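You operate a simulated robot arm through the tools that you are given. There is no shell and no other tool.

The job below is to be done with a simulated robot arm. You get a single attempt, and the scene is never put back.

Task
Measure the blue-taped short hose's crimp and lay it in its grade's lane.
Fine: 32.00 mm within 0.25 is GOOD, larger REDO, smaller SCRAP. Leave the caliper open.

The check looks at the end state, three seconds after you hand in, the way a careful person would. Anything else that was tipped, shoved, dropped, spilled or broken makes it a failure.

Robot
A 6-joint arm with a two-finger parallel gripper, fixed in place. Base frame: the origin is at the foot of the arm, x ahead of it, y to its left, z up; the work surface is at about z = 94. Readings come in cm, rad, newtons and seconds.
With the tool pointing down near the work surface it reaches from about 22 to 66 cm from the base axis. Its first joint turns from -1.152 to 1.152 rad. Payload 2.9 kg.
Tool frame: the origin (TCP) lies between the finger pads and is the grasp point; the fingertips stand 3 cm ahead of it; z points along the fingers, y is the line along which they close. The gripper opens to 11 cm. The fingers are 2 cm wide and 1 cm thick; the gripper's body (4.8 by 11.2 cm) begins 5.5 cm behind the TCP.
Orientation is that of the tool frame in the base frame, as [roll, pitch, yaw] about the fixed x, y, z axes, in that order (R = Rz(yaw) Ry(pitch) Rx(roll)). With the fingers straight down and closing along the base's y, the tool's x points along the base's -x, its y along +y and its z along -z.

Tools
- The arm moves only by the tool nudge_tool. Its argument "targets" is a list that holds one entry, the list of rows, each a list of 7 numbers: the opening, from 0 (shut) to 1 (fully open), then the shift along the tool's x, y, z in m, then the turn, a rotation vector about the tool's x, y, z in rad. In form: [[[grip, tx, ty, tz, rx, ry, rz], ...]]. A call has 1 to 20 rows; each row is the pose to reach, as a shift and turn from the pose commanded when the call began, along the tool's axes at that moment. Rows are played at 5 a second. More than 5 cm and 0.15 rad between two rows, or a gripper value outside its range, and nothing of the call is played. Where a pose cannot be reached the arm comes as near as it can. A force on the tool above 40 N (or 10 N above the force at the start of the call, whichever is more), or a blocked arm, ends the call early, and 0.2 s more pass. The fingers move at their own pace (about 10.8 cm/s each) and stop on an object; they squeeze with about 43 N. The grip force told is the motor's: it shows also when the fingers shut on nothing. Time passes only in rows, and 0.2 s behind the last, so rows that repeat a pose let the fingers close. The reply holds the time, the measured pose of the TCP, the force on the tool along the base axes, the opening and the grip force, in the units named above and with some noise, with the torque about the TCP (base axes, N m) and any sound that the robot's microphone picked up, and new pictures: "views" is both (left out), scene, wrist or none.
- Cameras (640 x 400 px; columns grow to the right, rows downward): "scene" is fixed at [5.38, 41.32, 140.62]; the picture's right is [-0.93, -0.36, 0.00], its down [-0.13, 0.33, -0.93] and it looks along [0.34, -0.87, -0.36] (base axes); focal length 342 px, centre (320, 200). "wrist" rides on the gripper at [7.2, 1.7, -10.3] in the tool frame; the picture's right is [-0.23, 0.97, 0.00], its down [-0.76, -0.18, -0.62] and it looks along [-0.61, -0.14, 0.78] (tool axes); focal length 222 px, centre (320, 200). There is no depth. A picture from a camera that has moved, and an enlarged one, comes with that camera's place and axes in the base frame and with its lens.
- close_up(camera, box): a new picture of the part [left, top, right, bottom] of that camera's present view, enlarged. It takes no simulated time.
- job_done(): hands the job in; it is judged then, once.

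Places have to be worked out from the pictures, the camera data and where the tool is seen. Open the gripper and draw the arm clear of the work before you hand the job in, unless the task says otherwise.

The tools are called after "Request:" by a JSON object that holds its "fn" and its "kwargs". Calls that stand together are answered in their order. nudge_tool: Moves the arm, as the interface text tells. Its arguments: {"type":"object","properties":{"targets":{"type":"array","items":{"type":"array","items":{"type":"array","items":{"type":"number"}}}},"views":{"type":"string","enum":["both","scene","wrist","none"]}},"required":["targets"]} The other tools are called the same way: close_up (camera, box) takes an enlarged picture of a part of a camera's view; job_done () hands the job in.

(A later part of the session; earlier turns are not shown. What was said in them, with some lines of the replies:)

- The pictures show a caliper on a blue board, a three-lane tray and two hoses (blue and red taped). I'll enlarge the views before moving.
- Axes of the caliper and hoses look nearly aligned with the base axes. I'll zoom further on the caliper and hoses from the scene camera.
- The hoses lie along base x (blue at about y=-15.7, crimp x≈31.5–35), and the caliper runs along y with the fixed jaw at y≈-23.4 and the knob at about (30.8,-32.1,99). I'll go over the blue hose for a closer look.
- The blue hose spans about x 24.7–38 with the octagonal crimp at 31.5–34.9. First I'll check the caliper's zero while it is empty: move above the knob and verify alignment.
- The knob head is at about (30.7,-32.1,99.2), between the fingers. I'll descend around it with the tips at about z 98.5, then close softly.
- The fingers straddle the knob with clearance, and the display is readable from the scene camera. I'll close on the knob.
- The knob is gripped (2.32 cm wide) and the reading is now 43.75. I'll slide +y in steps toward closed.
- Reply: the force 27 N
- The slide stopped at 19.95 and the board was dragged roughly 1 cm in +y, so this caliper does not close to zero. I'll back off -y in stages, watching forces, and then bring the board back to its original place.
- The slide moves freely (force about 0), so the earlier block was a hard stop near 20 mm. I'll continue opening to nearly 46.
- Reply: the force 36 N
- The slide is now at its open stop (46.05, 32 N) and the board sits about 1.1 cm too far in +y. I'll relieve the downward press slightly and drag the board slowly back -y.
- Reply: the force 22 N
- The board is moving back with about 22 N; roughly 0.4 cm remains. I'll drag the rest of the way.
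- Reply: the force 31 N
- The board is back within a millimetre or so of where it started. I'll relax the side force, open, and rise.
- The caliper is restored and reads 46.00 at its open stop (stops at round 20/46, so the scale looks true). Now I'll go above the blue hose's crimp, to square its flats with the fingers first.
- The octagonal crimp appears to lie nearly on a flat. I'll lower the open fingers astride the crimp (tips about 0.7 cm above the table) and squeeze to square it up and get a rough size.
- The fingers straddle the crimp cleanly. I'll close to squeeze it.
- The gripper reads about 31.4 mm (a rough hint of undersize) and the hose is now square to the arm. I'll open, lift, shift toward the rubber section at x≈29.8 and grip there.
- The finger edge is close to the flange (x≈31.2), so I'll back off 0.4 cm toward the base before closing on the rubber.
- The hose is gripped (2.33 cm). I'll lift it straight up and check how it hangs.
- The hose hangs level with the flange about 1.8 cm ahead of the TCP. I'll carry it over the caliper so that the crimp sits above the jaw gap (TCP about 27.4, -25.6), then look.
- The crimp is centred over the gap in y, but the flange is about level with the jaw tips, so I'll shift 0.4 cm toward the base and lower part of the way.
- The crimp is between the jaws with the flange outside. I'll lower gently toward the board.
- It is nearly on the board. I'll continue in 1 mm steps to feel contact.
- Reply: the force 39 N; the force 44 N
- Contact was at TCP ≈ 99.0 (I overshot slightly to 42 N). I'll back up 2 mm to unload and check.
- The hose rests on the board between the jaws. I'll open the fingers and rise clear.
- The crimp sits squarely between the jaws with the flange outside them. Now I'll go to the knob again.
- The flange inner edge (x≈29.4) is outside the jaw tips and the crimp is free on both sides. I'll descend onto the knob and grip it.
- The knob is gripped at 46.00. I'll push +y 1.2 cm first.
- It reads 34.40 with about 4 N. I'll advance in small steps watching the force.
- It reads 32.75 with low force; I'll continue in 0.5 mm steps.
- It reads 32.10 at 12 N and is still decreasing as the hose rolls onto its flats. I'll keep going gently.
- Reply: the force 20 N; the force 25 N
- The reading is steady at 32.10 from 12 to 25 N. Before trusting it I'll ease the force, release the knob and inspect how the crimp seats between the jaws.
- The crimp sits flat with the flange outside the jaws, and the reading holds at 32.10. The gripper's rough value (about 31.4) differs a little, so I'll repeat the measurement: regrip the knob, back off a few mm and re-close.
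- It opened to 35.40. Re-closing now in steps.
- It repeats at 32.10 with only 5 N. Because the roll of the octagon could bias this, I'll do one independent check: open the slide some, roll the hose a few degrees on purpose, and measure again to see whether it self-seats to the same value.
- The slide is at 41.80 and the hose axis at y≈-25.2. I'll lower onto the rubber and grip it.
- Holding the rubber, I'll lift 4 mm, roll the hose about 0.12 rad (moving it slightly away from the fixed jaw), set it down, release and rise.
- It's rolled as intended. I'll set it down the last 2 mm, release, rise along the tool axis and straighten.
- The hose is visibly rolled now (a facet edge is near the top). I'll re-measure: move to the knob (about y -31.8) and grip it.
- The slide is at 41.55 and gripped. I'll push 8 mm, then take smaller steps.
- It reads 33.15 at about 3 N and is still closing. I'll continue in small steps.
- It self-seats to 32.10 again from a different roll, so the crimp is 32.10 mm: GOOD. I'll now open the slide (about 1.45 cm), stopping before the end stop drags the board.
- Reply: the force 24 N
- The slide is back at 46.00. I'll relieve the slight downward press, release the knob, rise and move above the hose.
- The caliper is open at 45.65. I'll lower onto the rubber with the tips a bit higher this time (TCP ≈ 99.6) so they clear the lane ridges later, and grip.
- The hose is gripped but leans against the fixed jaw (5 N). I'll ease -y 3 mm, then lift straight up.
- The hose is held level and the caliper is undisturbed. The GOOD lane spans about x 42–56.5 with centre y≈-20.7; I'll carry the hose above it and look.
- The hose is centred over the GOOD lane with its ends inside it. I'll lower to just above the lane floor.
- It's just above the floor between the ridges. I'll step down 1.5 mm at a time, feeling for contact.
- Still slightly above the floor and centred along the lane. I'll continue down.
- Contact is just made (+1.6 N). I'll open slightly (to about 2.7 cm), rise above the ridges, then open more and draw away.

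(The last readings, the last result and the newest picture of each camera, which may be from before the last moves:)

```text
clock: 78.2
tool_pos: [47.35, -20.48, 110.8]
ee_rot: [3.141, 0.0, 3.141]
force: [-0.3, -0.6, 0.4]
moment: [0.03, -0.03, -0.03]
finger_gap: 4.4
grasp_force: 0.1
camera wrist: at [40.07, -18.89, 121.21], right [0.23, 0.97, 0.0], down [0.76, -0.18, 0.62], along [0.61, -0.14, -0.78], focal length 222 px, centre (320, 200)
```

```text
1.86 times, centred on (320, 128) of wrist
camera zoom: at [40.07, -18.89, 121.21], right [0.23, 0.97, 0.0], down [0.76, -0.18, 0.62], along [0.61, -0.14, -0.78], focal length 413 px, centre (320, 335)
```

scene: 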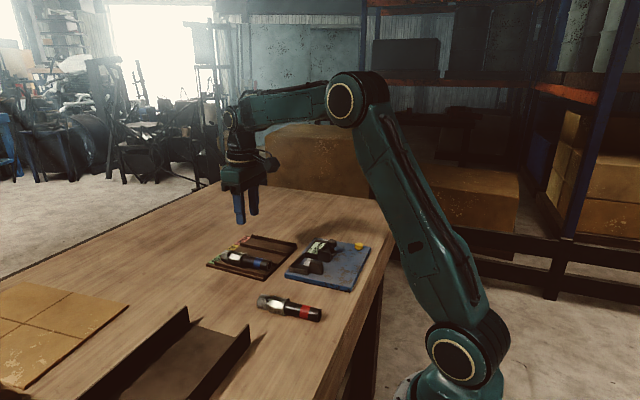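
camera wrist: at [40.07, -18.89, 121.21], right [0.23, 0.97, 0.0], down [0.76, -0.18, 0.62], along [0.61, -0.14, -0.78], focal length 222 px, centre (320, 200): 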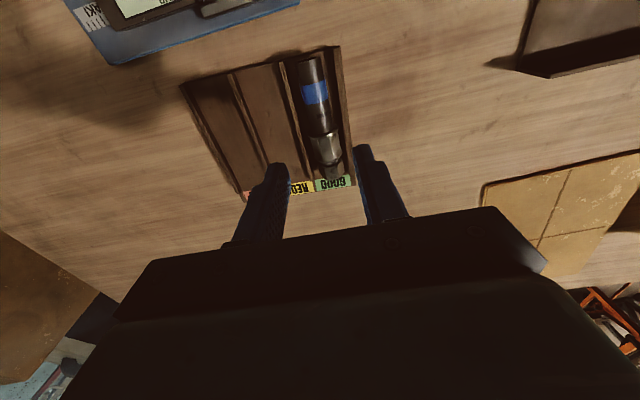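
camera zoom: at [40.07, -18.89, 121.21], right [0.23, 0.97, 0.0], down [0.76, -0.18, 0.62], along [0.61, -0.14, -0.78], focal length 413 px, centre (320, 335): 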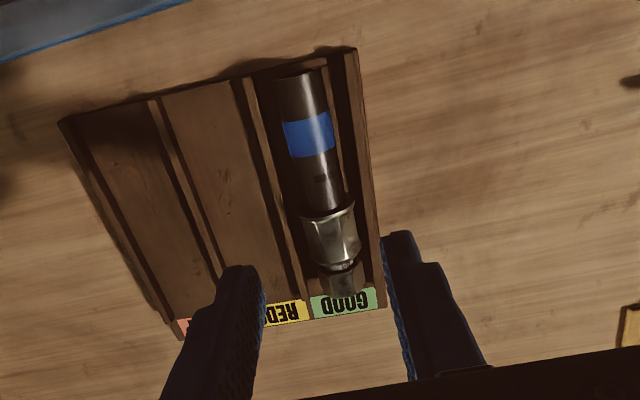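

The hose lies in the GOOD lane. I'll draw the arm up to near its starting place and check the whole scene.

Request:
{"fn": "nudge_tool", "kwargs": {"targets": [[[0.4, 0, 0, -0.04, 0, 0, 0], [0.4, 0, 0, -0.08, 0, 0, 0], [0.4, 0, 0, -0.12, 0, 0, 0], [0.4, 0.03, -0.015, -0.13, 0, 0, 0], [0.6, 0.07, -0.03, -0.135, 0, 0, 0], [0.8, 0.1, -0.045, -0.135, 0, 0, 0], [1.0, 0.13, -0.055, -0.135, 0, 0, 0], [1.0, 0.13, -0.055, -0.135, 0, 0, 0]]]}}

Request:
{"fn": "close_up", "kwargs": {"camera": "scene", "box": [280, 220, 375, 290]}}

Request:
{"fn": "close_up", "kwargs": {"camera": "scene", "box": [190, 210, 390, 335]}}

Request:
{"fn": "close_up", "kwargs": {"camera": "wrist", "box": [190, 0, 470, 215]}}

```text
clock: 80.0
tool_pos: [34.5, -26.25, 124.24]
ee_rot: [-3.141, 0.0, -3.142]
force: [-0.2, 0.2, 1.4]
moment: [0.04, 0.02, -0.01]
finger_gap: 10.99
grasp_force: 0.0
camera wrist: at [27.19, -24.58, 134.68], right [0.23, 0.97, 0.0], down [0.76, -0.18, 0.62], along [0.61, -0.14, -0.78], focal length 222 px, centre (320, 200)
```

scene: 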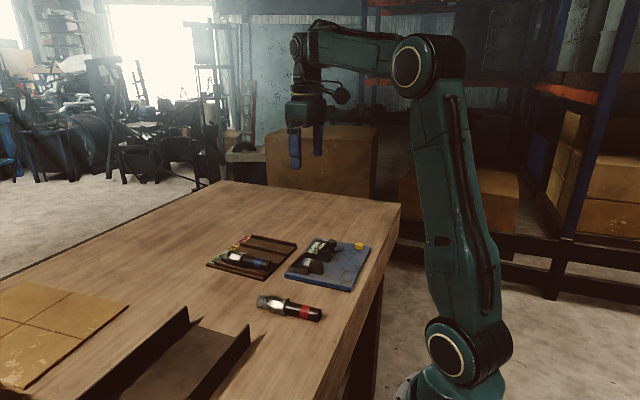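
wrist: 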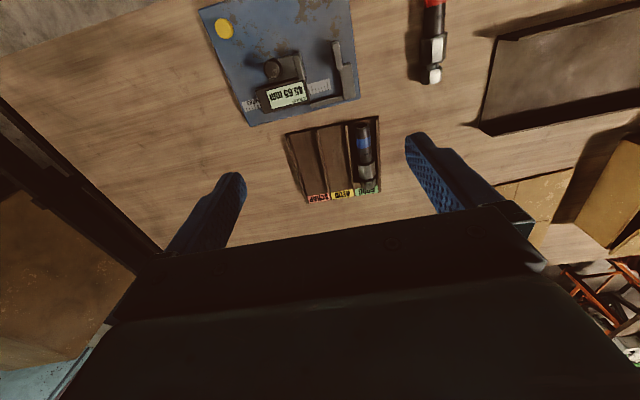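

```text
5.71 times, centred on (328, 255) of scene
camera zoom: at [5.38, 41.32, 140.62], right [-0.93, -0.36, 0.0], down [-0.13, 0.33, -0.93], along [0.34, -0.87, -0.36], focal length 1957 px, centre (277, -114)
```

zoom: 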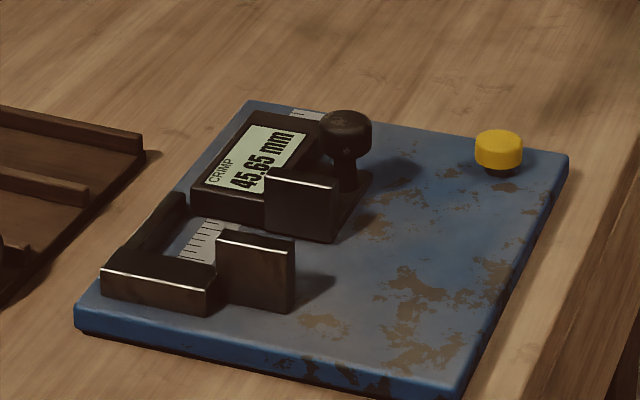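

```text
3.20 times, centred on (290, 272) of scene
camera zoom: at [5.38, 41.32, 140.62], right [-0.93, -0.36, 0.0], down [-0.13, 0.33, -0.93], along [0.34, -0.87, -0.36], focal length 1096 px, centre (416, -32)
```

zoom: 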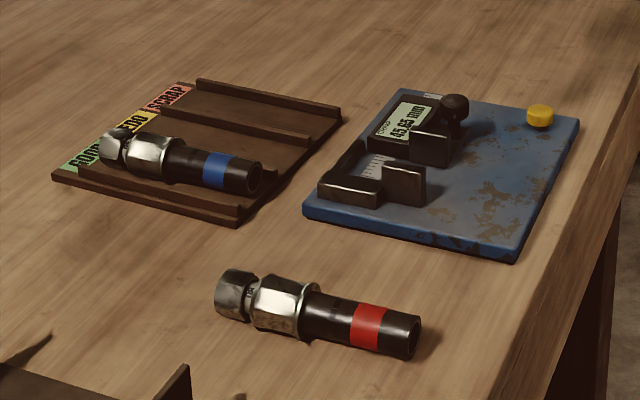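

```text
1.86 times, centred on (330, 108) of wrist
camera zoom: at [27.19, -24.58, 134.68], right [0.23, 0.97, 0.0], down [0.76, -0.18, 0.62], along [0.61, -0.14, -0.78], focal length 413 px, centre (301, 372)
```

zoom: 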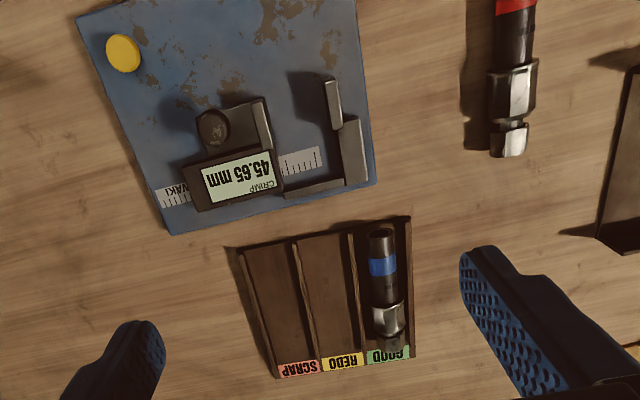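

The blue-taped hose lies in the GOOD lane and the caliper is open at 45.65. The board and red hose are where they began, and the arm is clear with its gripper open, so I'm handing in.

Request:
{"fn": "job_done", "kwargs": {}}

```text
The job is handed in.
```

The blue-taped hose's crimp measured 32.10 mm, which is within 32.00 ± 0.25, so I laid the hose in the GOOD lane and handed the job in.

- **Measurement:** I closed the caliper on the crimp three times, once after deliberately rolling the hose a few degrees. It read 32.10 mm each time.
- **Zero not checked:** the caliper's slide stops at 20 mm, so I could not close it to zero. Its two end stops read 20 and 46 to within 0.05 mm, so I took the scale as true. Squeezing the crimp in the gripper gave about 31.4 mm, which would be SCRAP. I trusted the caliper instead, because the gripper seems to read slightly small under load; that is my inference and I couldn't test it.
- **Board moved and put back:** while trying the zero check, I pushed the slide into its stop and dragged the caliper board about 1 cm. I dragged it back. In the final pictures it sits within a millimetre or two of where it started.
- **End state:** the caliper is open at 45.65 mm, just short of the 46.00 it started at. The red hose was not touched, and the arm is clear with its gripper open.
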